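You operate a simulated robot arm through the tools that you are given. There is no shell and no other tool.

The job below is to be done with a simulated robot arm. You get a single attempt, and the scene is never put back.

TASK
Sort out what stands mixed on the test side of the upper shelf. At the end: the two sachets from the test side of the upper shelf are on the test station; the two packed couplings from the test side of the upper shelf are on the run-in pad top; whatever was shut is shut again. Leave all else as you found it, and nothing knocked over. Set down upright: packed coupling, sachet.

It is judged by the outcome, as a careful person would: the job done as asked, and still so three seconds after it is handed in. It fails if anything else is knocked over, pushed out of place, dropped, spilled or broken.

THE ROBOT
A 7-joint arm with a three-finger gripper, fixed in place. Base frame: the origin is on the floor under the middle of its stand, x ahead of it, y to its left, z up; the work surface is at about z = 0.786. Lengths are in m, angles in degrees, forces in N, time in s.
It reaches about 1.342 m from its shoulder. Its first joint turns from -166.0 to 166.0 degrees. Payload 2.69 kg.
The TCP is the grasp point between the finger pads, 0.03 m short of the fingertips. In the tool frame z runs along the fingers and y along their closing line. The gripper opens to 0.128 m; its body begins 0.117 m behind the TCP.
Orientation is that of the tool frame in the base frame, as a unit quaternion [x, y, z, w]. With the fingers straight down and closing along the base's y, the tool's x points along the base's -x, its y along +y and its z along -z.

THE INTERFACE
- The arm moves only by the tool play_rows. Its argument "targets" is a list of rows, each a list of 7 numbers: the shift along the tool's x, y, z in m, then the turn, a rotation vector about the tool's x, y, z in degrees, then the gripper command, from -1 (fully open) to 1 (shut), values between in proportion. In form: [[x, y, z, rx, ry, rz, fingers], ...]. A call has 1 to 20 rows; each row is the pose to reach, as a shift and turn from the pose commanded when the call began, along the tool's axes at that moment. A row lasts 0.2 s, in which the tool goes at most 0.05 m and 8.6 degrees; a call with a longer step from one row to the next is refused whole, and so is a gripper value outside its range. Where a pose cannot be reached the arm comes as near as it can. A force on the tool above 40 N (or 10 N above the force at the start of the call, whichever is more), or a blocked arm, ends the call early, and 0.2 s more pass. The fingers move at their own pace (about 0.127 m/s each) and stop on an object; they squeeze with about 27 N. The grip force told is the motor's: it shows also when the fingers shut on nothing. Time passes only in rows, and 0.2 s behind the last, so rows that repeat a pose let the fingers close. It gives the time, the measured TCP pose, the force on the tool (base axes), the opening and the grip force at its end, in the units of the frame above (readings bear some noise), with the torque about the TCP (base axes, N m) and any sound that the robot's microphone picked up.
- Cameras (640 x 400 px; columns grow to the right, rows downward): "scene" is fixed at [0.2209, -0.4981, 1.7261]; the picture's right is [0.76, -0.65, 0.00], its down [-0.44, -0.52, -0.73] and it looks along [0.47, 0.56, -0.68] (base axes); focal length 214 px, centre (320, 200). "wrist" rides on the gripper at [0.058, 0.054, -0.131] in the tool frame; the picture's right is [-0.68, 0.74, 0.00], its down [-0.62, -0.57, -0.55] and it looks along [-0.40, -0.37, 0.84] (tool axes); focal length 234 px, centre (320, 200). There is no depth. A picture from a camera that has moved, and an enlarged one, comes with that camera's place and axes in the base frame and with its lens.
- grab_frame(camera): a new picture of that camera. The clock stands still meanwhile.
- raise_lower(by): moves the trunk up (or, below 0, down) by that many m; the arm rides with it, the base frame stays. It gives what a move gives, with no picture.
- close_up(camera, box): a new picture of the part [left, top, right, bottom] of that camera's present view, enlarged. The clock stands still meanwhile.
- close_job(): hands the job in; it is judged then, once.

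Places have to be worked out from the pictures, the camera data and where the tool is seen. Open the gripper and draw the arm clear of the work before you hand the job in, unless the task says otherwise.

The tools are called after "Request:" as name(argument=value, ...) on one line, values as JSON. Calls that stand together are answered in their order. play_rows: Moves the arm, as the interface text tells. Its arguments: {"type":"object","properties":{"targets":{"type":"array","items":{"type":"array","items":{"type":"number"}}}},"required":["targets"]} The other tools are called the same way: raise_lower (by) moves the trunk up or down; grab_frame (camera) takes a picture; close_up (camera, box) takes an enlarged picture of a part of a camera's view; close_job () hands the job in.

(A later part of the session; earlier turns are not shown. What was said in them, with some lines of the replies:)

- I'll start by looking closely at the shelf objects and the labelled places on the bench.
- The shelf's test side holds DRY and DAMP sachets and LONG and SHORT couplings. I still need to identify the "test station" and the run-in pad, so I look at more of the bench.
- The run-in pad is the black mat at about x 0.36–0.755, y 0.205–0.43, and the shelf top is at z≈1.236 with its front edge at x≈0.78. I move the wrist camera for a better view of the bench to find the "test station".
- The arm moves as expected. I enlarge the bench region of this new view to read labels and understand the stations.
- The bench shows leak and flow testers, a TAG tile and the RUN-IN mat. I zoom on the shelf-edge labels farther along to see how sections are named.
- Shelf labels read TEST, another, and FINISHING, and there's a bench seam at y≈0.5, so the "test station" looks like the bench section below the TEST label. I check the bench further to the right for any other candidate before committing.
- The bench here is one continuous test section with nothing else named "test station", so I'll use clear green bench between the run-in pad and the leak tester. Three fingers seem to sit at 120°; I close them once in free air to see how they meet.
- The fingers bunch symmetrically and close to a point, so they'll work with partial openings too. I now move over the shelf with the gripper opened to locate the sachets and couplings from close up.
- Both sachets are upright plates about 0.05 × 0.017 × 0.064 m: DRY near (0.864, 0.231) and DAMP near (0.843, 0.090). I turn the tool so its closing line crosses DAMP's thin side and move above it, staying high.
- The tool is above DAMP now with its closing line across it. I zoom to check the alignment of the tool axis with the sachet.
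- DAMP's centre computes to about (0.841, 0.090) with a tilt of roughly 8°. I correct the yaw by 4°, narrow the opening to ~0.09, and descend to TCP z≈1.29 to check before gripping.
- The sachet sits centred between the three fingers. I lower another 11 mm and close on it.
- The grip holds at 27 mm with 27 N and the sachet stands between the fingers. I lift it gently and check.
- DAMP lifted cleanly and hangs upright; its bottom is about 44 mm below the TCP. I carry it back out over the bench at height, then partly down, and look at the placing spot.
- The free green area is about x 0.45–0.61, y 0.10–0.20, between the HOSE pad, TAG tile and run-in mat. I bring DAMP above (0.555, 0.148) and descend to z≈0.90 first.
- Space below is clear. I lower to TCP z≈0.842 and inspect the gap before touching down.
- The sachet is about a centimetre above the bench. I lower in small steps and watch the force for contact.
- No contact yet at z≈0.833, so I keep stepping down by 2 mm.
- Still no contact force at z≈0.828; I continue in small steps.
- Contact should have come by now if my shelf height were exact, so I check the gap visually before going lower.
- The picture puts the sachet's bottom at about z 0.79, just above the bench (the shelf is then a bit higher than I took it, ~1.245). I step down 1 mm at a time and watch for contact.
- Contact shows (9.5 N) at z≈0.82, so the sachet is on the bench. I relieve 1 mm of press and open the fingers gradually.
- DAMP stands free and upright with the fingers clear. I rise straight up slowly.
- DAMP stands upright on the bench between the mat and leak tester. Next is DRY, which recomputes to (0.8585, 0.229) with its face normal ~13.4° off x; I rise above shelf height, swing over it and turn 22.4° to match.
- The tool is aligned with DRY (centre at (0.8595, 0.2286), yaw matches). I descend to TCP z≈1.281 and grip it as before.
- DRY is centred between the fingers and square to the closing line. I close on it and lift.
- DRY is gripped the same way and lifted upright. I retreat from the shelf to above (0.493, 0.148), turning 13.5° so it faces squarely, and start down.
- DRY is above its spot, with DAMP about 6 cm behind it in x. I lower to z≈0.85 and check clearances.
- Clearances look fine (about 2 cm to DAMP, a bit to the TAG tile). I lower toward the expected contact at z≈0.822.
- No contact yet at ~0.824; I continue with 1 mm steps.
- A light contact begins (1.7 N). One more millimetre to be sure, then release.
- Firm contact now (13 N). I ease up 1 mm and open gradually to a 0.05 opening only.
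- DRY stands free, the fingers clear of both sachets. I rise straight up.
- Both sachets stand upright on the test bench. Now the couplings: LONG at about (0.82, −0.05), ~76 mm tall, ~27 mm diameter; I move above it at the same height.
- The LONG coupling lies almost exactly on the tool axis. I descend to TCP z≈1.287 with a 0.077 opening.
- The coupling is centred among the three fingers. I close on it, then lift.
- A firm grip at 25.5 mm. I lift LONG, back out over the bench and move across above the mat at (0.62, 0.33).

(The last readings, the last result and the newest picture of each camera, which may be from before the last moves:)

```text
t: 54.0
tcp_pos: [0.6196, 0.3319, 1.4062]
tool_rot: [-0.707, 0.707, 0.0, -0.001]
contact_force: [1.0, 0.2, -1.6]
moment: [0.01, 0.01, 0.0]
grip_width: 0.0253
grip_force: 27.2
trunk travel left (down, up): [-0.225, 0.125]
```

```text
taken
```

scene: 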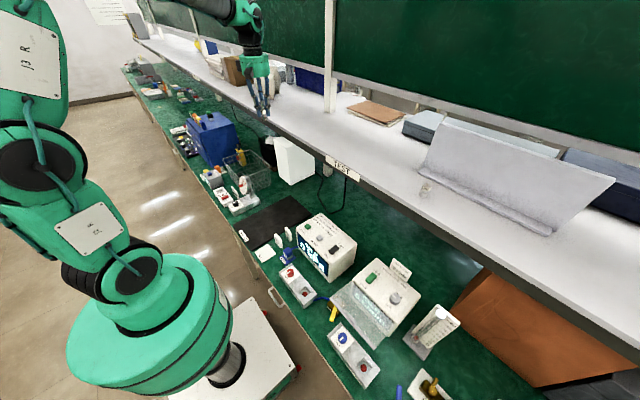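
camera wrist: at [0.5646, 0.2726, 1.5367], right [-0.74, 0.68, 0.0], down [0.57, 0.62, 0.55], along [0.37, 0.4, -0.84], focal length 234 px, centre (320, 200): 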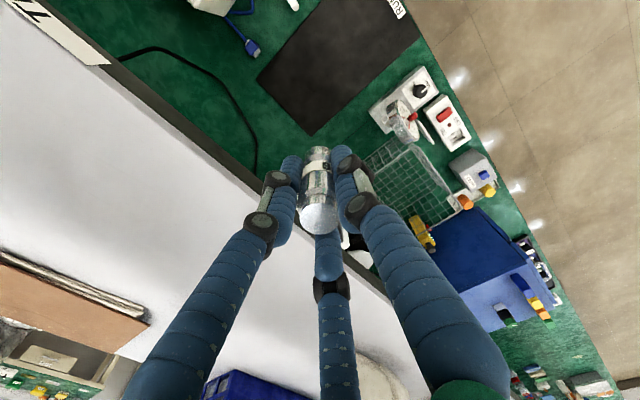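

LONG is held upright above the mat at (0.619, 0.331). I descend in a straight line to z≈0.90.

Request:
play_rows(targets=[[0, 0, 0.045, 0, 0, 0, 1], [0, 0, 0.09, 0, 0, 0, 1], [0, 0, 0.135, 0, 0, 0, 1], [0, 0, 0.18, 0, 0, 0, 1], [0, 0, 0.225, 0, 0, 0, 1], [0, 0, 0.27, 0, 0, 0, 1], [0, 0, 0.315, 0, 0, 0, 1], [0, 0, 0.36, 0, 0, 0, 1], [0, 0, 0.405, 0, 0, 0, 1], [0, 0, 0.45, 0, 0, 0, 1], [0, 0, 0.495, 0, 0, 0, 1]])

Request:
grab_frame(camera="wrist")

Request:
grab_frame(camera="scene")

```text
t: 56.4
tcp_pos: [0.6199, 0.3309, 0.9084]
tool_rot: [0.707, -0.707, 0.0, 0.0]
contact_force: [-0.4, -0.9, -1.9]
moment: [-0.02, 0.01, 0.0]
grip_width: 0.0252
grip_force: 26.7
trunk travel left (down, up): [-0.225, 0.125]
```

```text
taken
camera wrist: at [0.5657, 0.2724, 1.0403], right [-0.74, 0.68, 0.0], down [0.56, 0.62, 0.55], along [0.37, 0.4, -0.84], focal length 234 px, centre (320, 200)
```

wrist: 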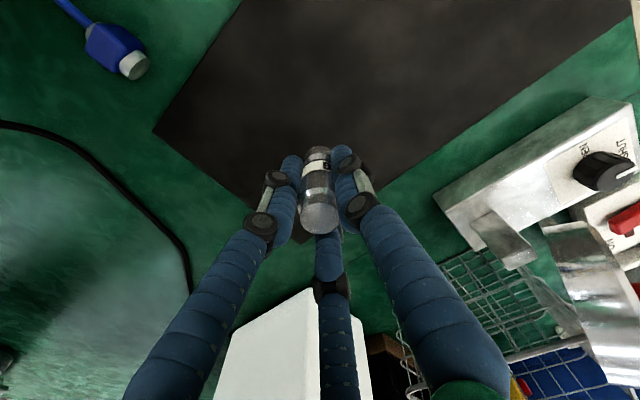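

```text
taken
```

scene: 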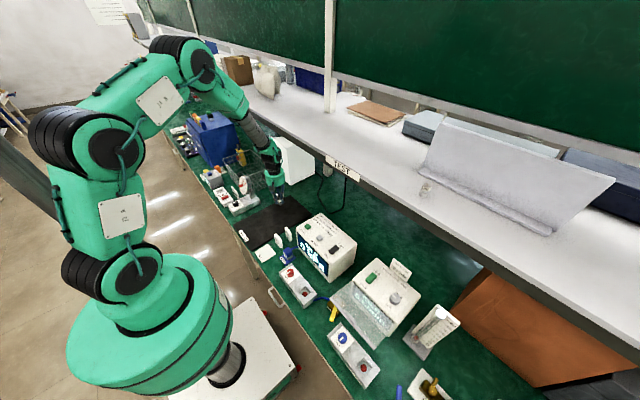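

All clear. I lower to about z 0.843, then step down for contact with the mat (expected near 0.833).

Request:
play_rows(targets=[[0, 0, 0.025, 0, 0, 0, 1], [0, 0, 0.045, 0, 0, 0, 1], [0, 0, 0.058, 0, 0, 0, 1], [0, 0, 0.066, 0, 0, 0, 1]])

Request:
play_rows(targets=[[0, 0, 0.0015, 0, 0, 0, 1], [0, 0, 0.003, 0, 0, 0, 1]])

Request:
play_rows(targets=[[0, 0, 0.001, 0, 0, 0, 1], [0, 0, 0.002, 0, 0, 0, 1]])

```text
t: 57.4
tcp_pos: [0.6198, 0.3308, 0.8445]
tool_rot: [0.708, -0.706, 0.0, 0.0]
contact_force: [-0.6, -0.2, -1.8]
moment: [0.02, -0.03, -0.02]
grip_width: 0.0251
grip_force: 27.1
trunk travel left (down, up): [-0.225, 0.125]
```

```text
t: 58.0
tcp_pos: [0.6202, 0.3304, 0.841]
tool_rot: [0.708, -0.706, 0.0, 0.001]
contact_force: [-0.2, 0.5, -1.2]
moment: [-0.01, -0.01, 0.0]
grip_width: 0.0251
grip_force: 27.2
trunk travel left (down, up): [-0.225, 0.125]
```

```text
t: 58.6
tcp_pos: [0.6189, 0.3308, 0.8389]
tool_rot: [0.707, -0.707, 0.0, 0.0]
contact_force: [-0.3, 0.0, -1.3]
moment: [-0.01, -0.01, -0.01]
grip_width: 0.0254
grip_force: 26.8
trunk travel left (down, up): [-0.225, 0.125]
```

No contact yet at 0.839; I go on in 1 mm steps.

Request:
play_rows(targets=[[0, 0, 0.001, 0, 0, 0, 1], [0, 0, 0.002, 0, 0, 0, 1], [0, 0, 0.003, 0, 0, 0, 1]])

Request:
play_rows(targets=[[0, 0, 0.001, 0, 0, 0, 1]])

Request:
play_rows(targets=[[0, 0, 0.001, 0, 0, 0, 1]])

```text
t: 59.4
tcp_pos: [0.6188, 0.3311, 0.8366]
tool_rot: [0.708, -0.707, 0.0, 0.0]
contact_force: [-4.1, -0.7, 10.7]
moment: [-0.06, 0.22, 0.01]
grip_width: 0.0255
grip_force: 27.3
trunk travel left (down, up): [-0.225, 0.125]
```

```text
t: 59.8
tcp_pos: [0.6196, 0.3304, 0.8365]
tool_rot: [0.708, -0.706, 0.001, -0.001]
contact_force: [-7.9, -2.1, 25.7]
moment: [-0.14, 0.38, 0.05]
grip_width: 0.025
grip_force: 26.8
trunk travel left (down, up): [-0.225, 0.125]
```

```text
t: 60.2
tcp_pos: [0.6197, 0.3312, 0.835]
tool_rot: [0.708, -0.706, -0.001, -0.002]
contact_force: [-5.4, -2.2, 30.9]
moment: [-0.01, 0.2, 0.04]
grip_width: 0.0252
grip_force: 27.0
trunk travel left (down, up): [-0.225, 0.125]
```

Contact came at z≈0.837 and I pressed a bit more than wanted (31 N), so I back up 2.5 mm and check the force before releasing.

Request:
play_rows(targets=[[0, 0, -0.0012, 0, 0, 0, 1], [0, 0, -0.0025, 0, 0, 0, 1]])

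Request:
close_up(camera="wrist", box=[220, 80, 420, 280])

Request:
close_up(camera="scene", box=[240, 160, 320, 240])

```text
t: 60.8
tcp_pos: [0.6184, 0.3318, 0.8361]
tool_rot: [0.708, -0.706, 0.0, 0.0]
contact_force: [3.2, 2.4, 10.8]
moment: [0.15, -0.25, 0.05]
grip_width: 0.0249
grip_force: 27.2
trunk travel left (down, up): [-0.225, 0.125]
```

```text
2.00 times, centred on (320, 180) of wrist
camera zoom: at [0.5649, 0.2719, 0.9665], right [-0.74, 0.68, 0.0], down [0.56, 0.62, 0.55], along [0.37, 0.4, -0.84], focal length 468 px, centre (320, 240)
```

zoom: 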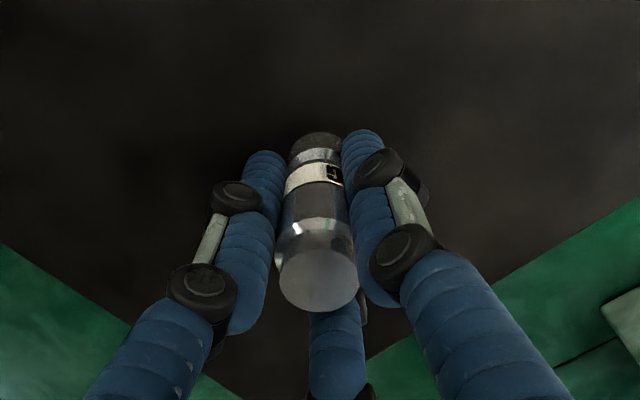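

```text
5.00 times, centred on (280, 200) of scene
camera zoom: at [0.2209, -0.4981, 1.7261], right [0.76, -0.65, 0.0], down [-0.44, -0.52, -0.73], along [0.47, 0.56, -0.68], focal length 1072 px, centre (520, 200)
```

zoom: 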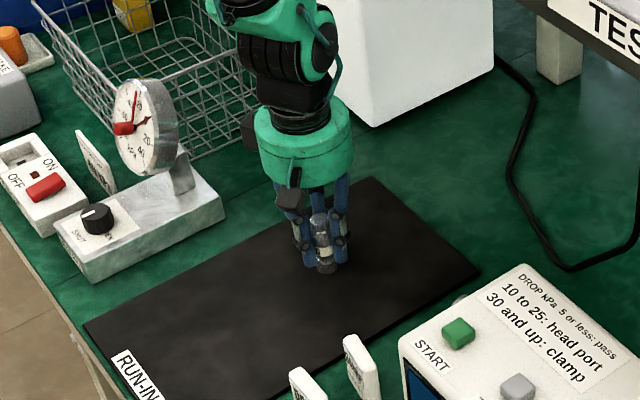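

The coupling is upright and resting with about 11 N. I ease another 0.7 mm and open gradually.

Request:
play_rows(targets=[[0, 0, -0.0007, 0, 0, 0, 1], [0, 0, -0.0007, 0, 0, 0, 0.58], [0, 0, -0.0007, 0, 0, 0, 0.53], [0, 0, -0.0007, 0, 0, 0, 0.45], [0, 0, -0.0007, 0, 0, 0, 0.35], [0, 0, -0.0007, 0, 0, 0, 0.25], [0, 0, -0.0007, 0, 0, 0, 0.1], [0, 0, -0.0007, 0, 0, 0, 0.0], [0, 0, -0.0007, 0, 0, 0, 0.0]])

Request:
close_up(camera="wrist", box=[220, 80, 420, 280])

Request:
close_up(camera="scene", box=[240, 160, 320, 240])

```text
t: 62.8
tcp_pos: [0.6189, 0.3297, 0.8365]
tool_rot: [0.707, -0.707, 0.0, -0.001]
contact_force: [0.2, 0.4, 0.1]
moment: [0.01, 0.0, 0.03]
grip_width: 0.0641
grip_force: 0.1
trunk travel left (down, up): [-0.225, 0.125]
```

```text
2.00 times, centred on (320, 180) of wrist
camera zoom: at [0.5649, 0.2721, 0.9675], right [-0.74, 0.68, 0.0], down [0.57, 0.62, 0.55], along [0.37, 0.4, -0.84], focal length 468 px, centre (320, 240)
```

zoom: 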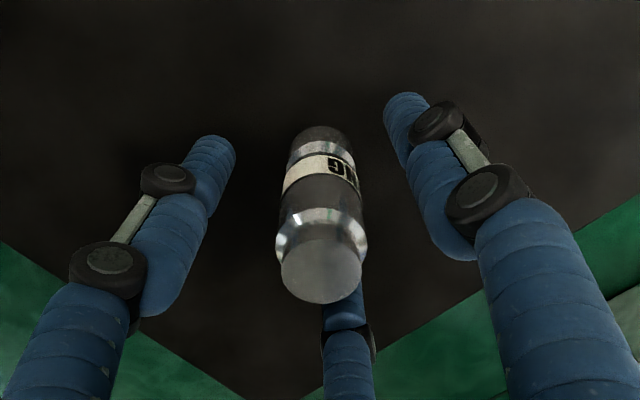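

```text
5.00 times, centred on (280, 200) of scene
camera zoom: at [0.2209, -0.4981, 1.7261], right [0.76, -0.65, 0.0], down [-0.44, -0.52, -0.73], along [0.47, 0.56, -0.68], focal length 1072 px, centre (520, 200)
```

zoom: 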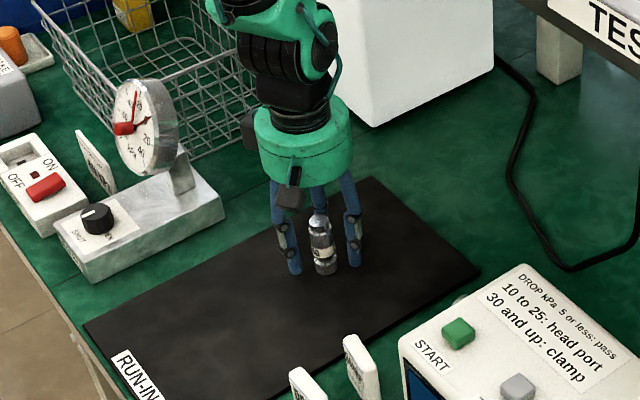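

LONG stands upright on the mat, fingers clear. I rise straight up to above shelf height.

Request:
play_rows(targets=[[0, 0, -0.01, 0, 0, 0, 0], [0, 0, -0.025, 0, 0, 0, 0], [0, 0, -0.05, 0, 0, 0, 0], [0, 0, -0.09, 0, 0, 0, 0], [0, 0, -0.135, 0, 0, 0, 0], [0, 0, -0.18, 0, 0, 0, 0], [0, 0, -0.225, 0, 0, 0, 0], [0, 0, -0.27, 0, 0, 0, 0], [0, 0, -0.315, 0, 0, 0, 0], [0, 0, -0.36, 0, 0, 0, 0], [0, 0, -0.405, 0, 0, 0, 0], [0, 0, -0.45, 0, 0, 0, 0], [0, 0, -0.495, 0, 0, 0, 0], [0, 0, -0.54, 0, 0, 0, 0], [0, 0, -0.585, 0, 0, 0, 0], [0, 0, -0.61, 0, 0, 0, 0]])

Request:
play_rows(targets=[[0.0474, -0.0054, 0, 0, 0, 0, 0], [0.0948, -0.0108, 0, 0, 0, 0, 0], [0.1422, -0.0162, 0, 0, 0, 0, 0], [0.1896, -0.0216, 0, 0, 0, 0, 0], [0.237, -0.027, 0, 0, 0, 0, 0], [0.2844, -0.0324, 0, 0, 0, 0, 0], [0.3318, -0.0378, 0, 0, 0, 0, 0], [0.3792, -0.0432, 0, 0, 0, 0, 0], [0.4266, -0.0486, 0, 0, 0, 0, 0], [0.474, -0.054, 0, 0, 0, 0, 0], [0.5214, -0.0594, 0, 0, 0, 0, 0], [0.5688, -0.0648, 0, 0, 0, 0, 0], [0.6162, -0.0702, 0, 0, 0, 0, 0], [0.6636, -0.0756, 0, 0, 0, 0, 0], [0.711, -0.081, 0, 0, 0, 0, 0]])

Request:
grab_frame(camera="wrist")

Request:
grab_frame(camera="scene")

```text
t: 66.2
tcp_pos: [0.6181, 0.3311, 1.4461]
tool_rot: [0.708, -0.706, 0.0, 0.0]
contact_force: [0.8, -0.2, 0.9]
moment: [0.02, 0.0, 0.0]
grip_width: 0.0642
grip_force: 0.0
trunk travel left (down, up): [-0.225, 0.125]
```

```text
t: 69.4
tcp_pos: [0.7028, -0.3807, 1.4462]
tool_rot: [0.708, -0.707, 0.0, -0.001]
contact_force: [-0.2, 0.3, -0.8]
moment: [0.06, -0.01, -0.02]
grip_width: 0.0636
grip_force: 0.1
trunk travel left (down, up): [-0.225, 0.125]
```

```text
taken
camera wrist: at [0.6484, -0.4393, 1.5768], right [-0.74, 0.68, 0.0], down [0.57, 0.62, 0.55], along [0.37, 0.4, -0.84], focal length 234 px, centre (320, 200)
```

wrist: 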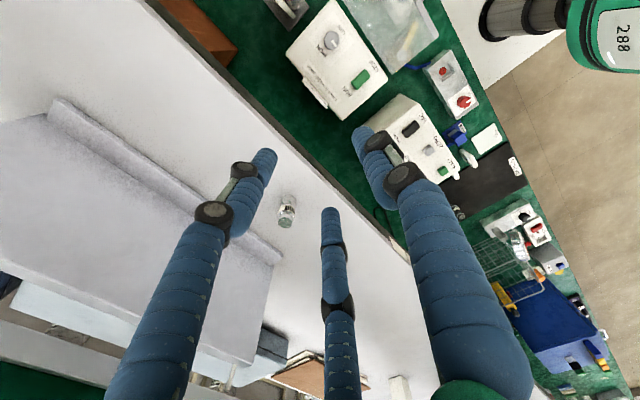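

```text
taken
```

scene: 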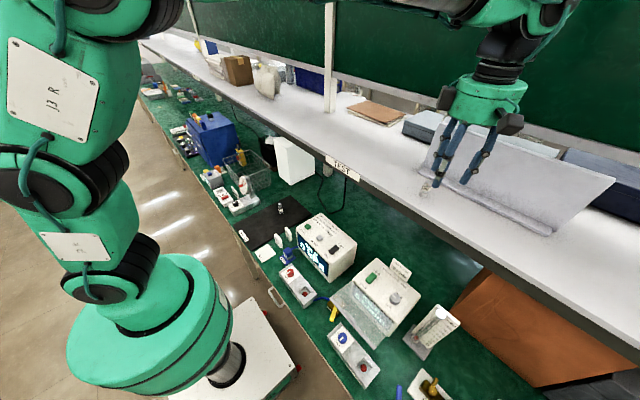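

SHORT is visible beside the grey stand's lip. I zoom in to locate it and the stand precisely.

Request:
close_up(camera="wrist", box=[240, 160, 340, 235])

Request:
close_up(camera="wrist", box=[0, 60, 340, 400])

```text
5.33 times, centred on (290, 198) of wrist
camera zoom: at [0.6484, -0.4393, 1.5768], right [-0.74, 0.68, 0.0], down [0.57, 0.62, 0.55], along [0.37, 0.4, -0.84], focal length 1249 px, centre (480, 213)
```

zoom: 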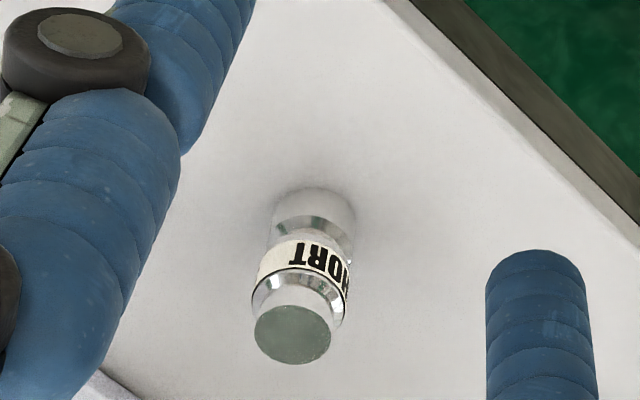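

```text
1.18 times, centred on (170, 230) of wrist
camera zoom: at [0.6484, -0.4393, 1.5768], right [-0.74, 0.68, 0.0], down [0.57, 0.62, 0.55], along [0.37, 0.4, -0.84], focal length 276 px, centre (496, 165)
```

zoom: 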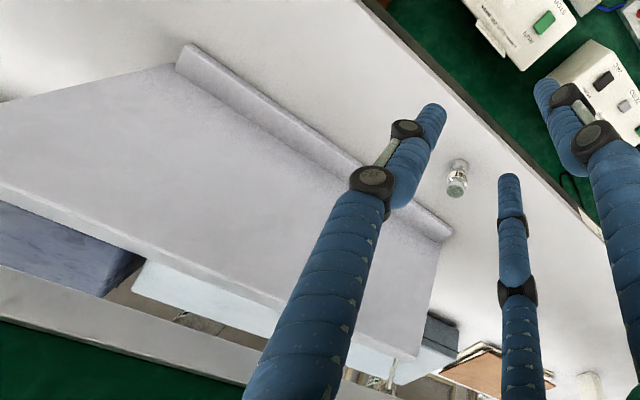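

SHORT's base is at (0.833, −0.3155), top z≈1.305; the stand's face is at x≈0.95, clear of the gripper. I move above it and check alignment.

Request:
play_rows(targets=[[-0.0165, -0.0327, 0, 0, 0, 0, 0], [-0.0329, -0.0653, 0, 0, 0, 0, -0.1], [-0.0494, -0.098, 0, 0, 0, 0, -0.2], [-0.0658, -0.1306, 0, 0, 0, 0, -0.2]])

Request:
grab_frame(camera="wrist")

Request:
close_up(camera="wrist", box=[240, 60, 400, 180])

Request:
close_up(camera="scene", box=[360, 60, 520, 220])

```text
t: 70.4
tcp_pos: [0.8329, -0.3133, 1.446]
tool_rot: [-0.707, 0.707, 0.001, 0.0]
contact_force: [-0.3, 0.4, -0.9]
moment: [-0.01, 0.04, 0.0]
grip_width: 0.0769
grip_force: 0.1
trunk travel left (down, up): [-0.225, 0.125]
```

```text
taken
camera wrist: at [0.7793, -0.3725, 1.5763], right [-0.74, 0.68, 0.0], down [0.57, 0.62, 0.55], along [0.37, 0.4, -0.84], focal length 234 px, centre (320, 200)
```

wrist: 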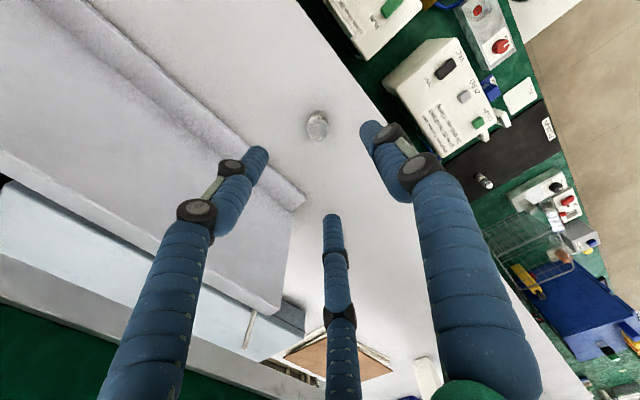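

```text
3.33 times, centred on (320, 120) of wrist
camera zoom: at [0.7793, -0.3725, 1.5763], right [-0.74, 0.68, 0.0], down [0.57, 0.62, 0.55], along [0.37, 0.4, -0.84], focal length 781 px, centre (320, 467)
```

zoom: 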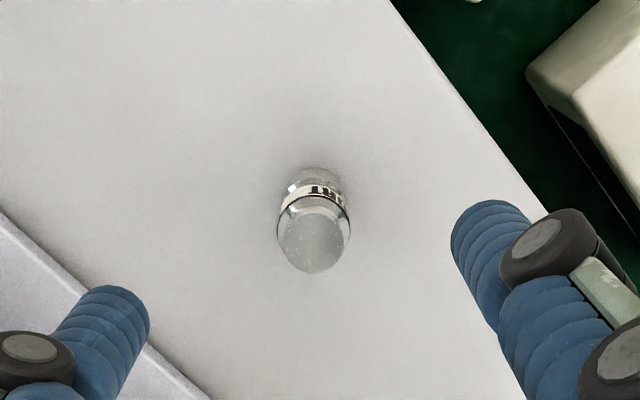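

```text
2.50 times, centred on (440, 140) of scene
camera zoom: at [0.2209, -0.4981, 1.7261], right [0.76, -0.65, 0.0], down [-0.44, -0.52, -0.73], along [0.47, 0.56, -0.68], focal length 536 px, centre (20, 350)
```

zoom: 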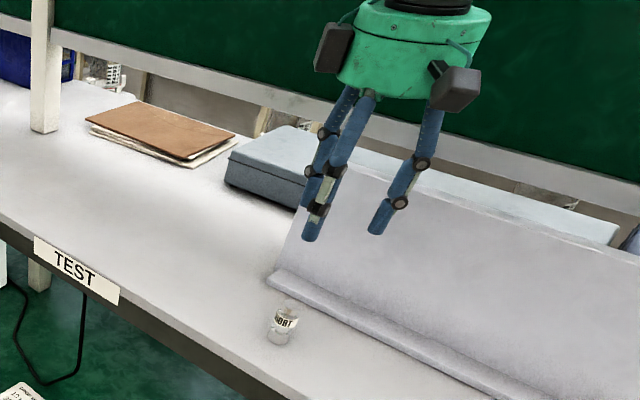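

The axis is within ~2 mm of SHORT's centre. I descend to TCP z≈1.281, keeping clear of the stand.

Request:
play_rows(targets=[[0, -0.001, 0.03, 0, 0, 0, -0.2], [0, -0.0015, 0.06, 0, 0, 0, -0.2], [0, -0.0015, 0.09, 0, 0, 0, -0.2], [0, -0.0015, 0.115, 0, 0, 0, -0.2], [0, -0.0015, 0.14, 0, 0, 0, -0.2], [0, -0.0015, 0.155, 0, 0, 0, -0.2], [0, -0.0015, 0.164, 0, 0, 0, -0.2]])

Request:
close_up(camera="wrist", box=[220, 80, 420, 280])

Request:
close_up(camera="scene", box=[360, 80, 520, 220])

```text
t: 72.0
tcp_pos: [0.8327, -0.315, 1.282]
tool_rot: [0.708, -0.707, 0.001, 0.0]
contact_force: [-1.1, -0.2, -0.2]
moment: [-0.01, -0.01, 0.03]
grip_width: 0.0764
grip_force: 0.2
trunk travel left (down, up): [-0.225, 0.125]
```

```text
2.00 times, centred on (320, 180) of wrist
camera zoom: at [0.7787, -0.3735, 1.4138], right [-0.74, 0.68, 0.0], down [0.56, 0.62, 0.55], along [0.37, 0.4, -0.84], focal length 468 px, centre (320, 240)
```

zoom: 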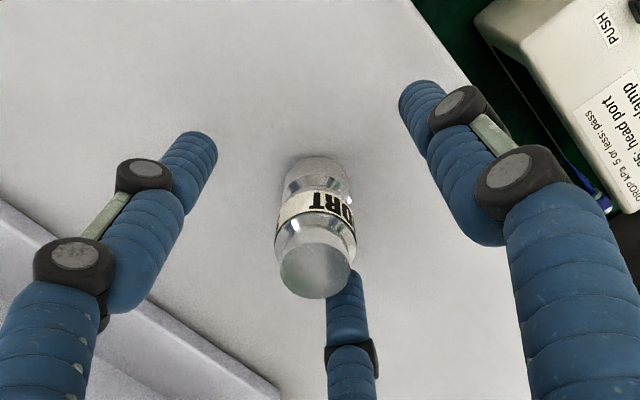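

```text
2.86 times, centred on (440, 150) of scene
camera zoom: at [0.2209, -0.4981, 1.7261], right [0.76, -0.65, 0.0], down [-0.44, -0.52, -0.73], along [0.47, 0.56, -0.68], focal length 613 px, centre (-23, 343)
```

zoom: 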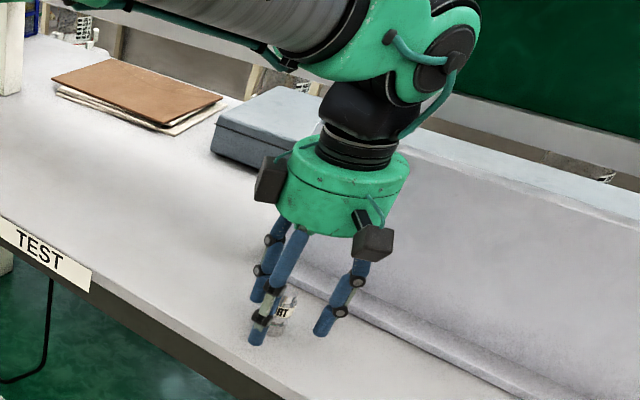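

SHORT is centred between the fingers with no contact on the stand. I close on it.

Request:
play_rows(targets=[[0, 0, 0, 0, 0, 0, 0.2], [0, 0, 0, 0, 0, 0, 0.5], [0, 0, 0, 0, 0, 0, 0.7], [0, 0, 0, 0, 0, 0, 1], [0, 0, 0, 0, 0, 0, 1], [0, 0, 0, 0, 0, 0, 1]])

Request:
close_up(camera="wrist", box=[220, 80, 420, 280])

```text
t: 73.4
tcp_pos: [0.8329, -0.3148, 1.2835]
tool_rot: [0.709, -0.706, 0.0, 0.0]
contact_force: [1.2, 0.8, 0.8]
moment: [0.02, -0.01, -0.02]
grip_width: 0.0283
grip_force: 26.9
trunk travel left (down, up): [-0.225, 0.125]
```

```text
2.00 times, centred on (320, 180) of wrist
camera zoom: at [0.7786, -0.3735, 1.4141], right [-0.74, 0.68, 0.0], down [0.57, 0.62, 0.55], along [0.37, 0.4, -0.84], focal length 468 px, centre (320, 240)
```

zoom: 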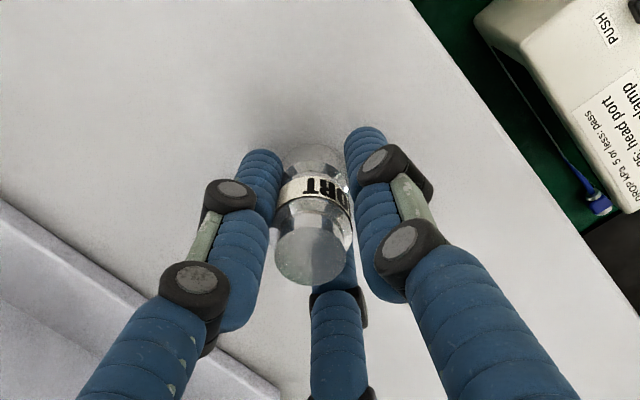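

The grip reads 28 mm at 27 N. I lift just a little and look whether it is held securely and upright.

Request:
play_rows(targets=[[0, 0, -0.005, 0, 0, 0, 1], [0, 0, -0.015, 0, 0, 0, 1], [0, 0, -0.025, 0, 0, 0, 1], [0, 0, -0.025, 0, 0, 0, 1]])

Request:
close_up(camera="wrist", box=[220, 80, 420, 280])

Request:
close_up(camera="scene", box=[400, 140, 464, 204])

```text
t: 74.4
tcp_pos: [0.8321, -0.3152, 1.3077]
tool_rot: [0.707, -0.707, -0.001, -0.001]
contact_force: [-0.6, -0.8, -0.7]
moment: [0.0, 0.0, -0.02]
grip_width: 0.0284
grip_force: 27.1
trunk travel left (down, up): [-0.225, 0.125]
```

```text
2.00 times, centred on (320, 180) of wrist
camera zoom: at [0.7784, -0.373, 1.4389], right [-0.74, 0.68, 0.0], down [0.57, 0.62, 0.55], along [0.37, 0.4, -0.84], focal length 468 px, centre (320, 240)
```

zoom: 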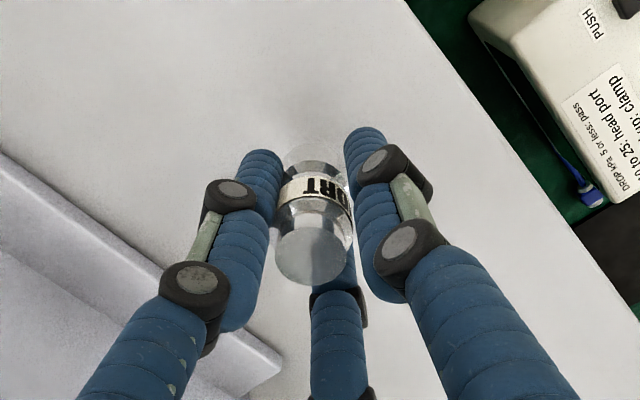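

```text
6.25 times, centred on (432, 172) of scene
camera zoom: at [0.2209, -0.4981, 1.7261], right [0.76, -0.65, 0.0], down [-0.44, -0.52, -0.73], along [0.47, 0.56, -0.68], focal length 1340 px, centre (-380, 375)
```

zoom: 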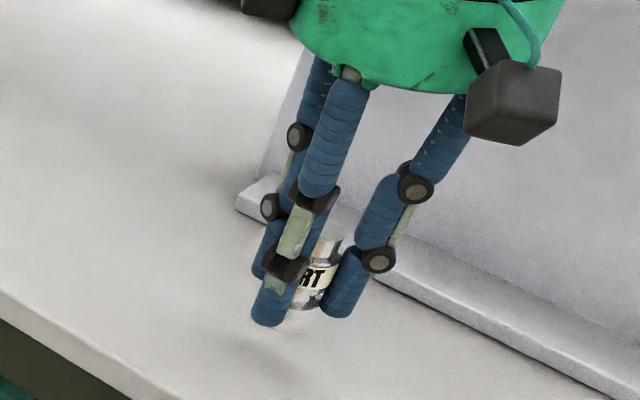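

SHORT is held upright and free of the shelf. I lift to z≈1.41 and carry it diagonally to above the mat at (0.49, 0.33).

Request:
play_rows(targets=[[0, 0, -0.034, 0, 0, 0, 1], [0, 0, -0.068, 0, 0, 0, 1], [0, 0, -0.102, 0, 0, 0, 1], [-0.0403, 0.0214, -0.102, 0, 0, 0, 1], [-0.0806, 0.0428, -0.102, 0, 0, 0, 1], [-0.1209, 0.0641, -0.102, 0, 0, 0, 1], [-0.1613, 0.0855, -0.102, 0, 0, 0, 1], [-0.2016, 0.1069, -0.102, 0, 0, 0, 1], [-0.2419, 0.1283, -0.102, 0, 0, 0, 1], [-0.2822, 0.1496, -0.102, 0, 0, 0, 1], [-0.3225, 0.171, -0.102, 0, 0, 0, 1], [-0.3628, 0.1924, -0.102, 0, 0, 0, 1], [-0.4031, 0.2138, -0.102, 0, 0, 0, 1], [-0.4434, 0.2351, -0.102, 0, 0, 0, 1], [-0.4838, 0.2565, -0.102, 0, 0, 0, 1], [-0.5241, 0.2779, -0.102, 0, 0, 0, 1], [-0.5644, 0.2993, -0.102, 0, 0, 0, 1], [-0.6047, 0.3206, -0.102, 0, 0, 0, 1], [-0.645, 0.342, -0.102, 0, 0, 0, 1]])

Request:
grab_frame(camera="wrist")

Request:
grab_frame(camera="scene")

```text
t: 78.4
tcp_pos: [0.4908, 0.3305, 1.4097]
tool_rot: [0.707, -0.707, -0.001, 0.0]
contact_force: [-0.1, -0.6, -0.6]
moment: [0.01, 0.0, 0.02]
grip_width: 0.0284
grip_force: 27.6
trunk travel left (down, up): [-0.225, 0.125]
```

```text
taken
camera wrist: at [0.4355, 0.2717, 1.5409], right [-0.74, 0.68, 0.0], down [0.57, 0.62, 0.55], along [0.37, 0.4, -0.84], focal length 234 px, centre (320, 200)
```

wrist: 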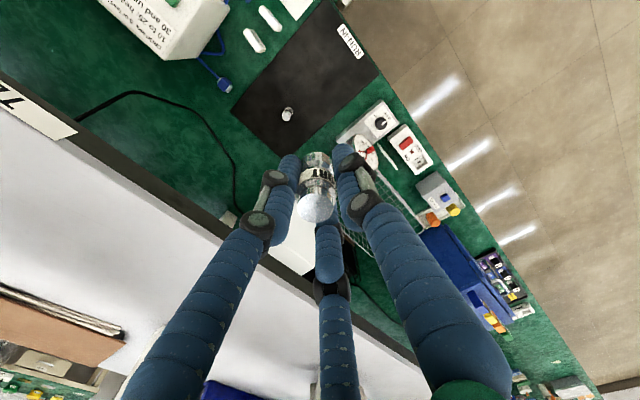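

```text
taken
```

scene: 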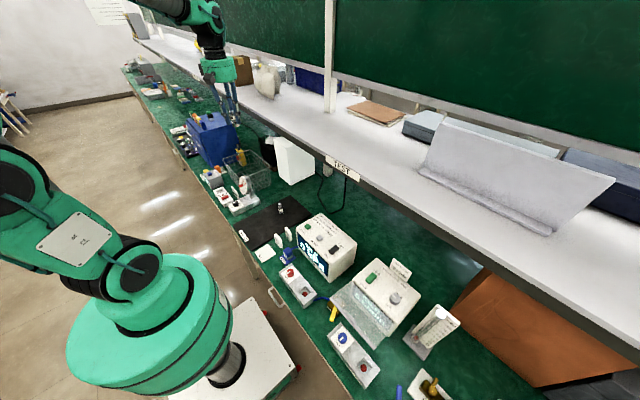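

Everything is intact and SHORT is over its spot. I descend straight to z≈0.87.

Request:
play_rows(targets=[[0, 0, 0.045, 0, 0, 0, 1], [0, 0, 0.09, 0, 0, 0, 1], [0, 0, 0.135, 0, 0, 0, 1], [0, 0, 0.18, 0, 0, 0, 1], [0, 0, 0.225, 0, 0, 0, 1], [0, 0, 0.27, 0, 0, 0, 1], [0, 0, 0.315, 0, 0, 0, 1], [0, 0, 0.36, 0, 0, 0, 1], [0, 0, 0.405, 0, 0, 0, 1], [0, 0, 0.45, 0, 0, 0, 1], [0, 0, 0.49, 0, 0, 0, 1], [0, 0, 0.52, 0, 0, 0, 1], [0, 0, 0.54, 0, 0, 0, 1]])

Request:
close_up(camera="wrist", box=[200, 50, 440, 230])

Request:
close_up(camera="scene", box=[220, 160, 320, 260])

```text
t: 81.2
tcp_pos: [0.4907, 0.3301, 0.8706]
tool_rot: [0.708, -0.707, 0.0, 0.0]
contact_force: [-0.1, -0.1, -1.8]
moment: [0.01, -0.01, -0.02]
grip_width: 0.0286
grip_force: 27.9
trunk travel left (down, up): [-0.225, 0.125]
```

```text
2.22 times, centred on (320, 140) of wrist
camera zoom: at [0.4361, 0.2721, 1.0015], right [-0.74, 0.68, 0.0], down [0.56, 0.62, 0.55], along [0.37, 0.4, -0.84], focal length 520 px, centre (320, 333)
```

zoom: 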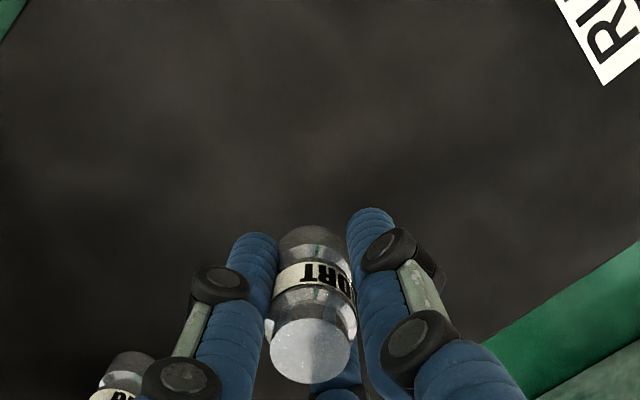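

```text
4.00 times, centred on (270, 210) of scene
camera zoom: at [0.2209, -0.4981, 1.7261], right [0.76, -0.65, 0.0], down [-0.44, -0.52, -0.73], along [0.47, 0.56, -0.68], focal length 858 px, centre (520, 160)
```

zoom: 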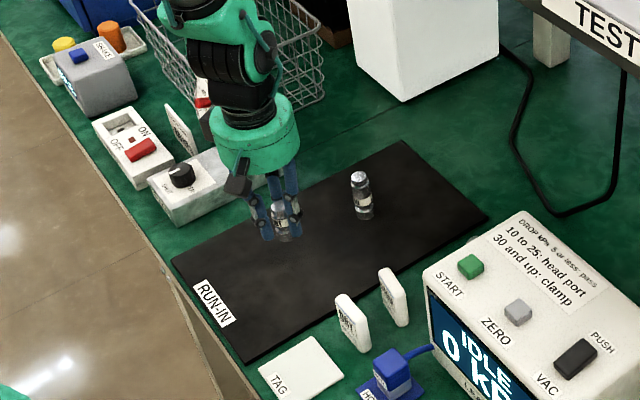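

Spacing to LONG, the sachets and the gauge fixture is fine. I lower to about 0.838, then feel for the mat one small step at a time.

Request:
play_rows(targets=[[0, 0, 0.015, 0, 0, 0, 1], [0, 0, 0.026, 0, 0, 0, 1], [0, 0, 0.033, 0, 0, 0, 1]])

```text
t: 82.0
tcp_pos: [0.49, 0.3311, 0.8367]
tool_rot: [0.707, -0.707, 0.0, 0.0]
contact_force: [0.4, 0.0, -0.8]
moment: [-0.02, 0.0, 0.02]
grip_width: 0.0285
grip_force: 27.2
trunk travel left (down, up): [-0.225, 0.125]
```

No contact at 0.837; two more millimetres.

Request:
play_rows(targets=[[0, 0, 0.001, 0, 0, 0, 1], [0, 0, 0.002, 0, 0, 0, 1]])

```text
t: 82.6
tcp_pos: [0.4901, 0.3305, 0.8353]
tool_rot: [0.708, -0.707, 0.0, 0.0]
contact_force: [0.1, -0.4, -1.5]
moment: [-0.01, 0.0, 0.01]
grip_width: 0.0281
grip_force: 27.2
trunk travel left (down, up): [-0.225, 0.125]
```

Still free; another 1.5 mm.

Request:
play_rows(targets=[[0, 0, 0.0008, 0, 0, 0, 1], [0, 0, 0.0015, 0, 0, 0, 1]])

```text
t: 83.2
tcp_pos: [0.4902, 0.3297, 0.833]
tool_rot: [0.708, -0.706, 0.0, 0.0]
contact_force: [-0.2, 0.6, -1.8]
moment: [0.02, 0.0, -0.03]
grip_width: 0.0283
grip_force: 26.9
trunk travel left (down, up): [-0.225, 0.125]
```

Still free at 0.833; another 1.5 mm.

Request:
play_rows(targets=[[0, 0, 0.0008, 0, 0, 0, 1], [0, 0, 0.0015, 0, 0, 0, 1]])

```text
t: 83.8
tcp_pos: [0.4892, 0.3309, 0.8315]
tool_rot: [0.708, -0.706, 0.0, 0.0]
contact_force: [0.1, -0.1, -1.7]
moment: [-0.01, 0.0, -0.03]
grip_width: 0.0282
grip_force: 26.5
trunk travel left (down, up): [-0.225, 0.125]
```

Still free (the reading is just the part's weight); one more millimetre.

Request:
play_rows(targets=[[0, 0, 0.001, 0, 0, 0, 1]])

```text
t: 84.2
tcp_pos: [0.4907, 0.3307, 0.8318]
tool_rot: [0.708, -0.706, 0.0, 0.0]
contact_force: [0.3, -1.6, 2.4]
moment: [-0.01, 0.0, -0.03]
grip_width: 0.0278
grip_force: 27.2
trunk travel left (down, up): [-0.225, 0.125]
```

Contact is starting (force changed from −1.7 to +2.4 N). I press 0.6 mm more, then open gradually.

Request:
play_rows(targets=[[0, 0, 0.0006, 0, 0, 0, 1]])

Request:
close_up(camera="wrist", box=[220, 80, 420, 280])

```text
t: 84.6
tcp_pos: [0.4904, 0.3306, 0.8296]
tool_rot: [0.708, -0.707, 0.0, 0.0]
contact_force: [-1.5, 0.8, 7.4]
moment: [0.13, 0.08, -0.02]
grip_width: 0.0279
grip_force: 27.3
trunk travel left (down, up): [-0.225, 0.125]
```

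```text
2.00 times, centred on (320, 180) of wrist
camera zoom: at [0.436, 0.2718, 0.9619], right [-0.74, 0.68, 0.0], down [0.56, 0.62, 0.55], along [0.37, 0.4, -0.84], focal length 468 px, centre (320, 240)
```

zoom: 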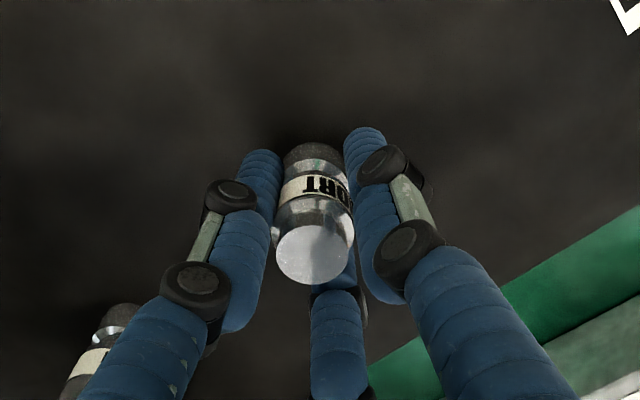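

SHORT is upright and rests on the mat with 7 N. I open gradually to release it.

Request:
play_rows(targets=[[0, 0, -0.0004, 0, 0, 0, 0.58], [0, 0, -0.0004, 0, 0, 0, 0.53], [0, 0, -0.0004, 0, 0, 0, 0.45], [0, 0, -0.0004, 0, 0, 0, 0.35], [0, 0, -0.0004, 0, 0, 0, 0.25], [0, 0, -0.0004, 0, 0, 0, 0.1], [0, 0, -0.0004, 0, 0, 0, 0.0], [0, 0, -0.0004, 0, 0, 0, 0.0]])

Request:
close_up(camera="wrist", box=[220, 80, 420, 280])

Request:
close_up(camera="scene", box=[220, 160, 320, 260])

```text
t: 86.4
tcp_pos: [0.4911, 0.3304, 0.8305]
tool_rot: [0.708, -0.706, 0.0, 0.0]
contact_force: [0.2, -0.3, 0.7]
moment: [0.01, 0.02, 0.04]
grip_width: 0.064
grip_force: 0.1
trunk travel left (down, up): [-0.225, 0.125]
```

```text
2.00 times, centred on (320, 180) of wrist
camera zoom: at [0.4359, 0.2716, 0.9616], right [-0.74, 0.68, 0.0], down [0.56, 0.62, 0.55], along [0.37, 0.4, -0.84], focal length 468 px, centre (320, 240)
```

zoom: 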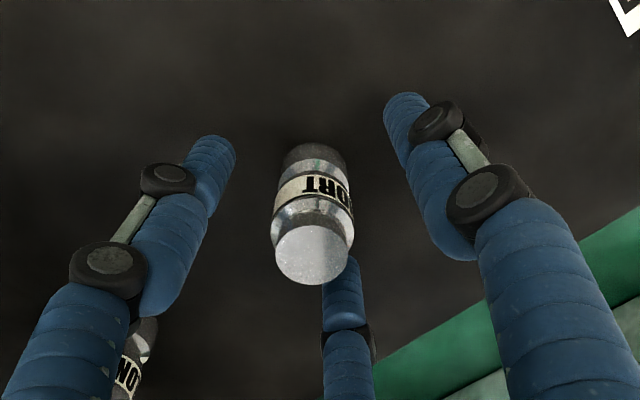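

```text
4.00 times, centred on (270, 210) of scene
camera zoom: at [0.2209, -0.4981, 1.7261], right [0.76, -0.65, 0.0], down [-0.44, -0.52, -0.73], along [0.47, 0.56, -0.68], focal length 858 px, centre (520, 160)
```

zoom: 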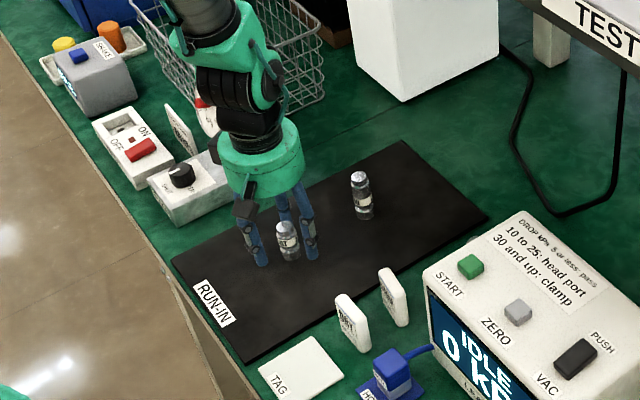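

SHORT stands free on the mat. I rise straight up, then open fully and look everything over.

Request:
play_rows(targets=[[0, 0, -0.01, 0, 0, 0, 0], [0, 0, -0.025, 0, 0, 0, 0], [0, 0, -0.05, 0, 0, 0, 0], [0, 0, -0.09, 0, 0, 0, 0], [0, 0, -0.135, 0, 0, 0, 0], [0, 0, -0.18, 0, 0, 0, 0], [0, 0, -0.225, 0, 0, 0, 0], [0, 0, -0.27, 0, 0, 0, 0], [0, 0, -0.315, 0, 0, 0, -0.2], [0, 0, -0.36, 0, 0, 0, -0.4], [0, 0, -0.405, 0, 0, 0, -0.6], [0, 0, -0.45, 0, 0, 0, -0.8], [0, 0, -0.495, 0, 0, 0, -1], [0, 0, -0.54, 0, 0, 0, -1], [0, 0, -0.585, 0, 0, 0, -1], [0, 0, -0.62, 0, 0, 0, -1]])

Request:
grab_frame(camera="scene")

Request:
close_up(camera="scene", box=[220, 160, 380, 260])

Request:
grab_frame(camera="wrist")

```text
t: 89.8
tcp_pos: [0.4908, 0.3296, 1.4508]
tool_rot: [0.707, -0.707, -0.001, 0.0]
contact_force: [-0.6, 0.0, -0.2]
moment: [-0.02, -0.02, 0.01]
grip_width: 0.1279
grip_force: 0.1
trunk travel left (down, up): [-0.225, 0.125]
```

```text
taken
```

scene: 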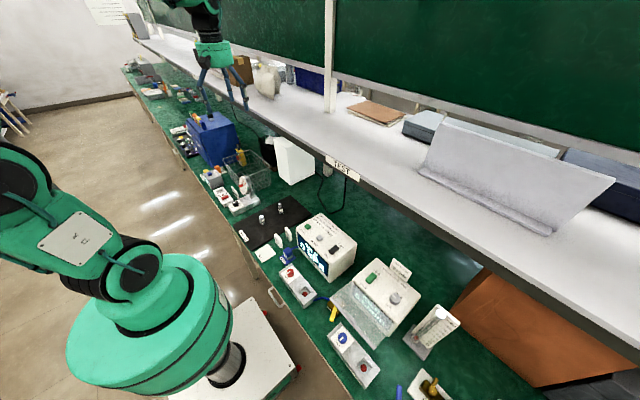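

```text
4.00 times, centred on (300, 210) of scene
camera zoom: at [0.2209, -0.4981, 1.7261], right [0.76, -0.65, 0.0], down [-0.44, -0.52, -0.73], along [0.47, 0.56, -0.68], focal length 858 px, centre (400, 160)
```

zoom: 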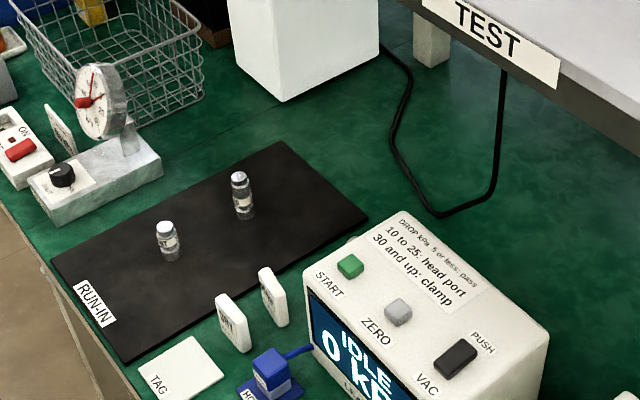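

```text
taken
camera wrist: at [0.4358, 0.2715, 1.5829], right [-0.74, 0.68, 0.0], down [0.57, 0.62, 0.55], along [0.37, 0.4, -0.84], focal length 234 px, centre (320, 200)
```

wrist: 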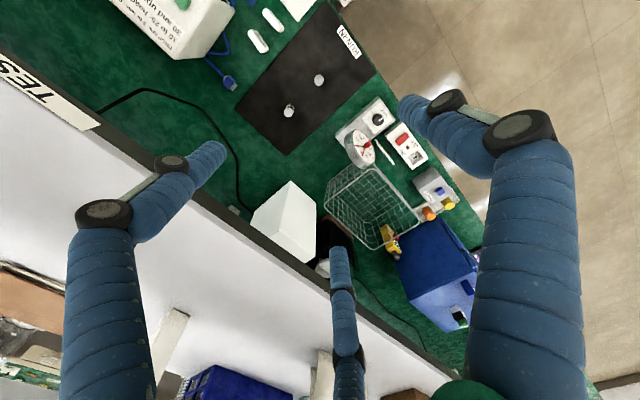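

All four items stand upright in their places and the shelf's test side is empty. For certainty about how the stations are named, I read the next shelf label and check the shelf once more.

Request:
close_up(camera="scene", box=[184, 66, 208, 86])

Request:
close_up(camera="scene", box=[150, 48, 182, 68])

Request:
close_up(camera="scene", box=[280, 80, 480, 205])

Request:
close_up(camera="scene", box=[300, 200, 460, 400])

```text
16.00 times, centred on (196, 76) of scene
camera zoom: at [0.2209, -0.4981, 1.7261], right [0.76, -0.65, 0.0], down [-0.44, -0.52, -0.73], along [0.47, 0.56, -0.68], focal length 3432 px, centre (2304, 2184)
```

zoom: 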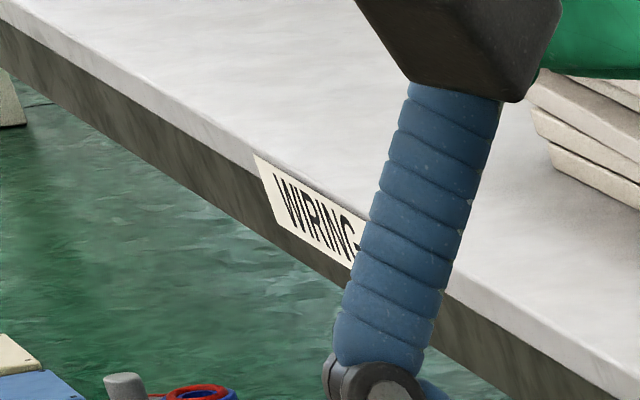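

```text
16.00 times, centred on (166, 58) of scene
camera zoom: at [0.2209, -0.4981, 1.7261], right [0.76, -0.65, 0.0], down [-0.44, -0.52, -0.73], along [0.47, 0.56, -0.68], focal length 3432 px, centre (2784, 2472)
```

zoom: 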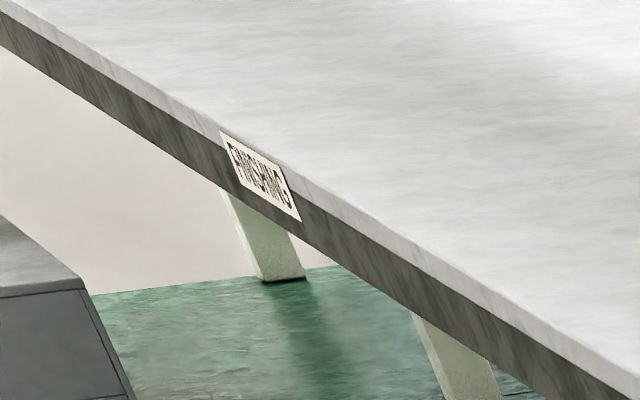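

```text
3.20 times, centred on (380, 142) of scene
camera zoom: at [0.2209, -0.4981, 1.7261], right [0.76, -0.65, 0.0], down [-0.44, -0.52, -0.73], along [0.47, 0.56, -0.68], focal length 686 px, centre (128, 384)
```

zoom: 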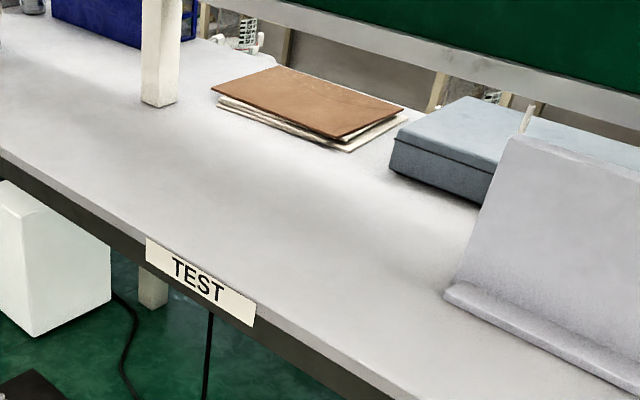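

```text
2.00 times, centred on (380, 300) of scene
camera zoom: at [0.2209, -0.4981, 1.7261], right [0.76, -0.65, 0.0], down [-0.44, -0.52, -0.73], along [0.47, 0.56, -0.68], focal length 429 px, centre (200, 0)
```

zoom: 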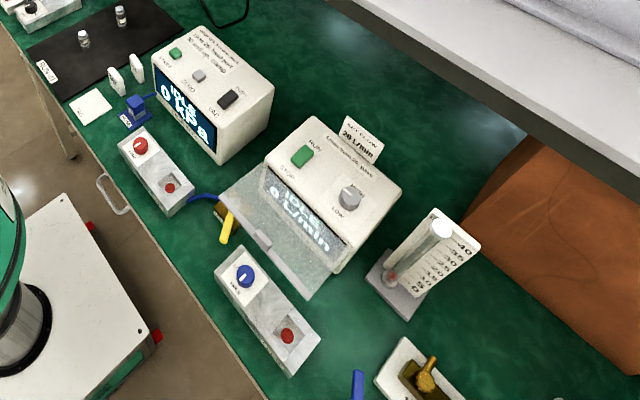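

Labels TEST, WIRING and FINISHING confirm that the station is the bench section under TEST, where the sachets stand. I draw the arm back to about its starting pose, gripper open, and take a last look.

Request:
play_rows(targets=[[0.021, -0.014, -0.027, 0, 0, 0, -1], [0.042, -0.028, -0.054, 0, 0, 0, -1], [0.063, -0.042, -0.08, 0, 0, 0, -1], [0.084, -0.056, -0.107, 0, 0, 0, -1], [0.084, -0.056, -0.107, 0, 0, 0, -1], [0.084, -0.056, -0.107, 0, 0, 0, -1]])

Request:
grab_frame(camera="scene")

Request:
close_up(camera="scene", box=[220, 180, 320, 260])

```text
t: 91.2
tcp_pos: [0.5466, 0.2464, 1.5585]
tool_rot: [0.708, -0.706, 0.0, 0.0]
contact_force: [-0.1, -0.3, -0.3]
moment: [-0.07, -0.02, -0.03]
grip_width: 0.1279
grip_force: 0.0
trunk travel left (down, up): [-0.225, 0.125]
```

```text
taken
```

scene: 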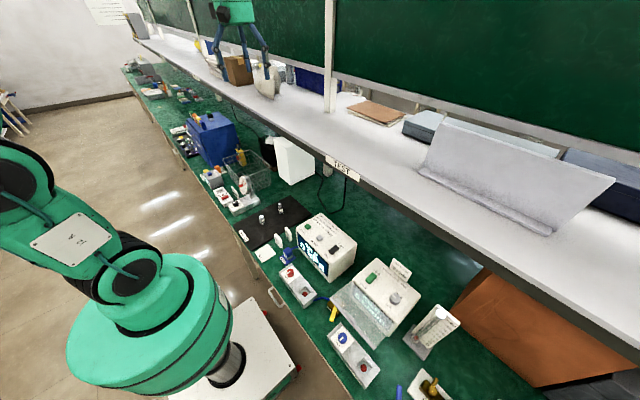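

```text
5.00 times, centred on (270, 220) of scene
camera zoom: at [0.2209, -0.4981, 1.7261], right [0.76, -0.65, 0.0], down [-0.44, -0.52, -0.73], along [0.47, 0.56, -0.68], focal length 1072 px, centre (570, 100)
```

zoom: 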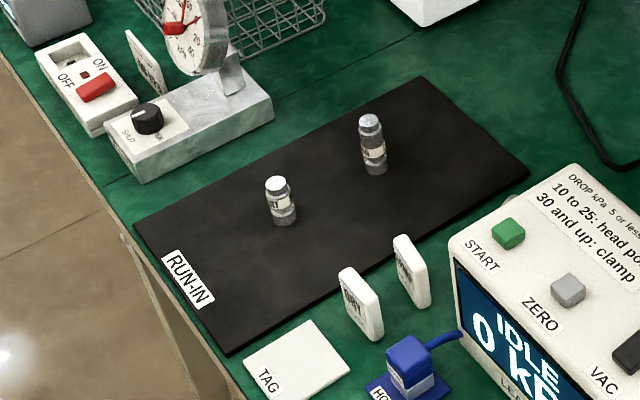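

Both couplings stand upright on the run-in pad, both sachets stand upright on the test station bench, nothing was opened or displaced, and the arm is clear with the gripper open. I hand the job in.

Request:
close_job()

```text
The job is handed in.
```

The four items from the test side of the upper shelf are sorted and standing upright, and the job is handed in.

- **Sachets:** DRY and DAMP are on the test station bench, between the run-in pad and the leak tester.
- **Couplings:** LONG and SHORT are on top of the run-in pad, about 13 cm apart.
- **Everything else:** I opened nothing, so there was nothing to shut again. In the last pictures nothing else looks moved or knocked over. The arm is back near its starting position with the gripper open.

- **Test station:** nothing on the bench is marked "test station". I took it to be the bench section under the TEST shelf label, since the other sections are labelled WIRING and FINISHING.
- **Setting down LONG:** I briefly pressed it onto the pad with about 31 N before easing off. It looked unharmed and stayed upright.
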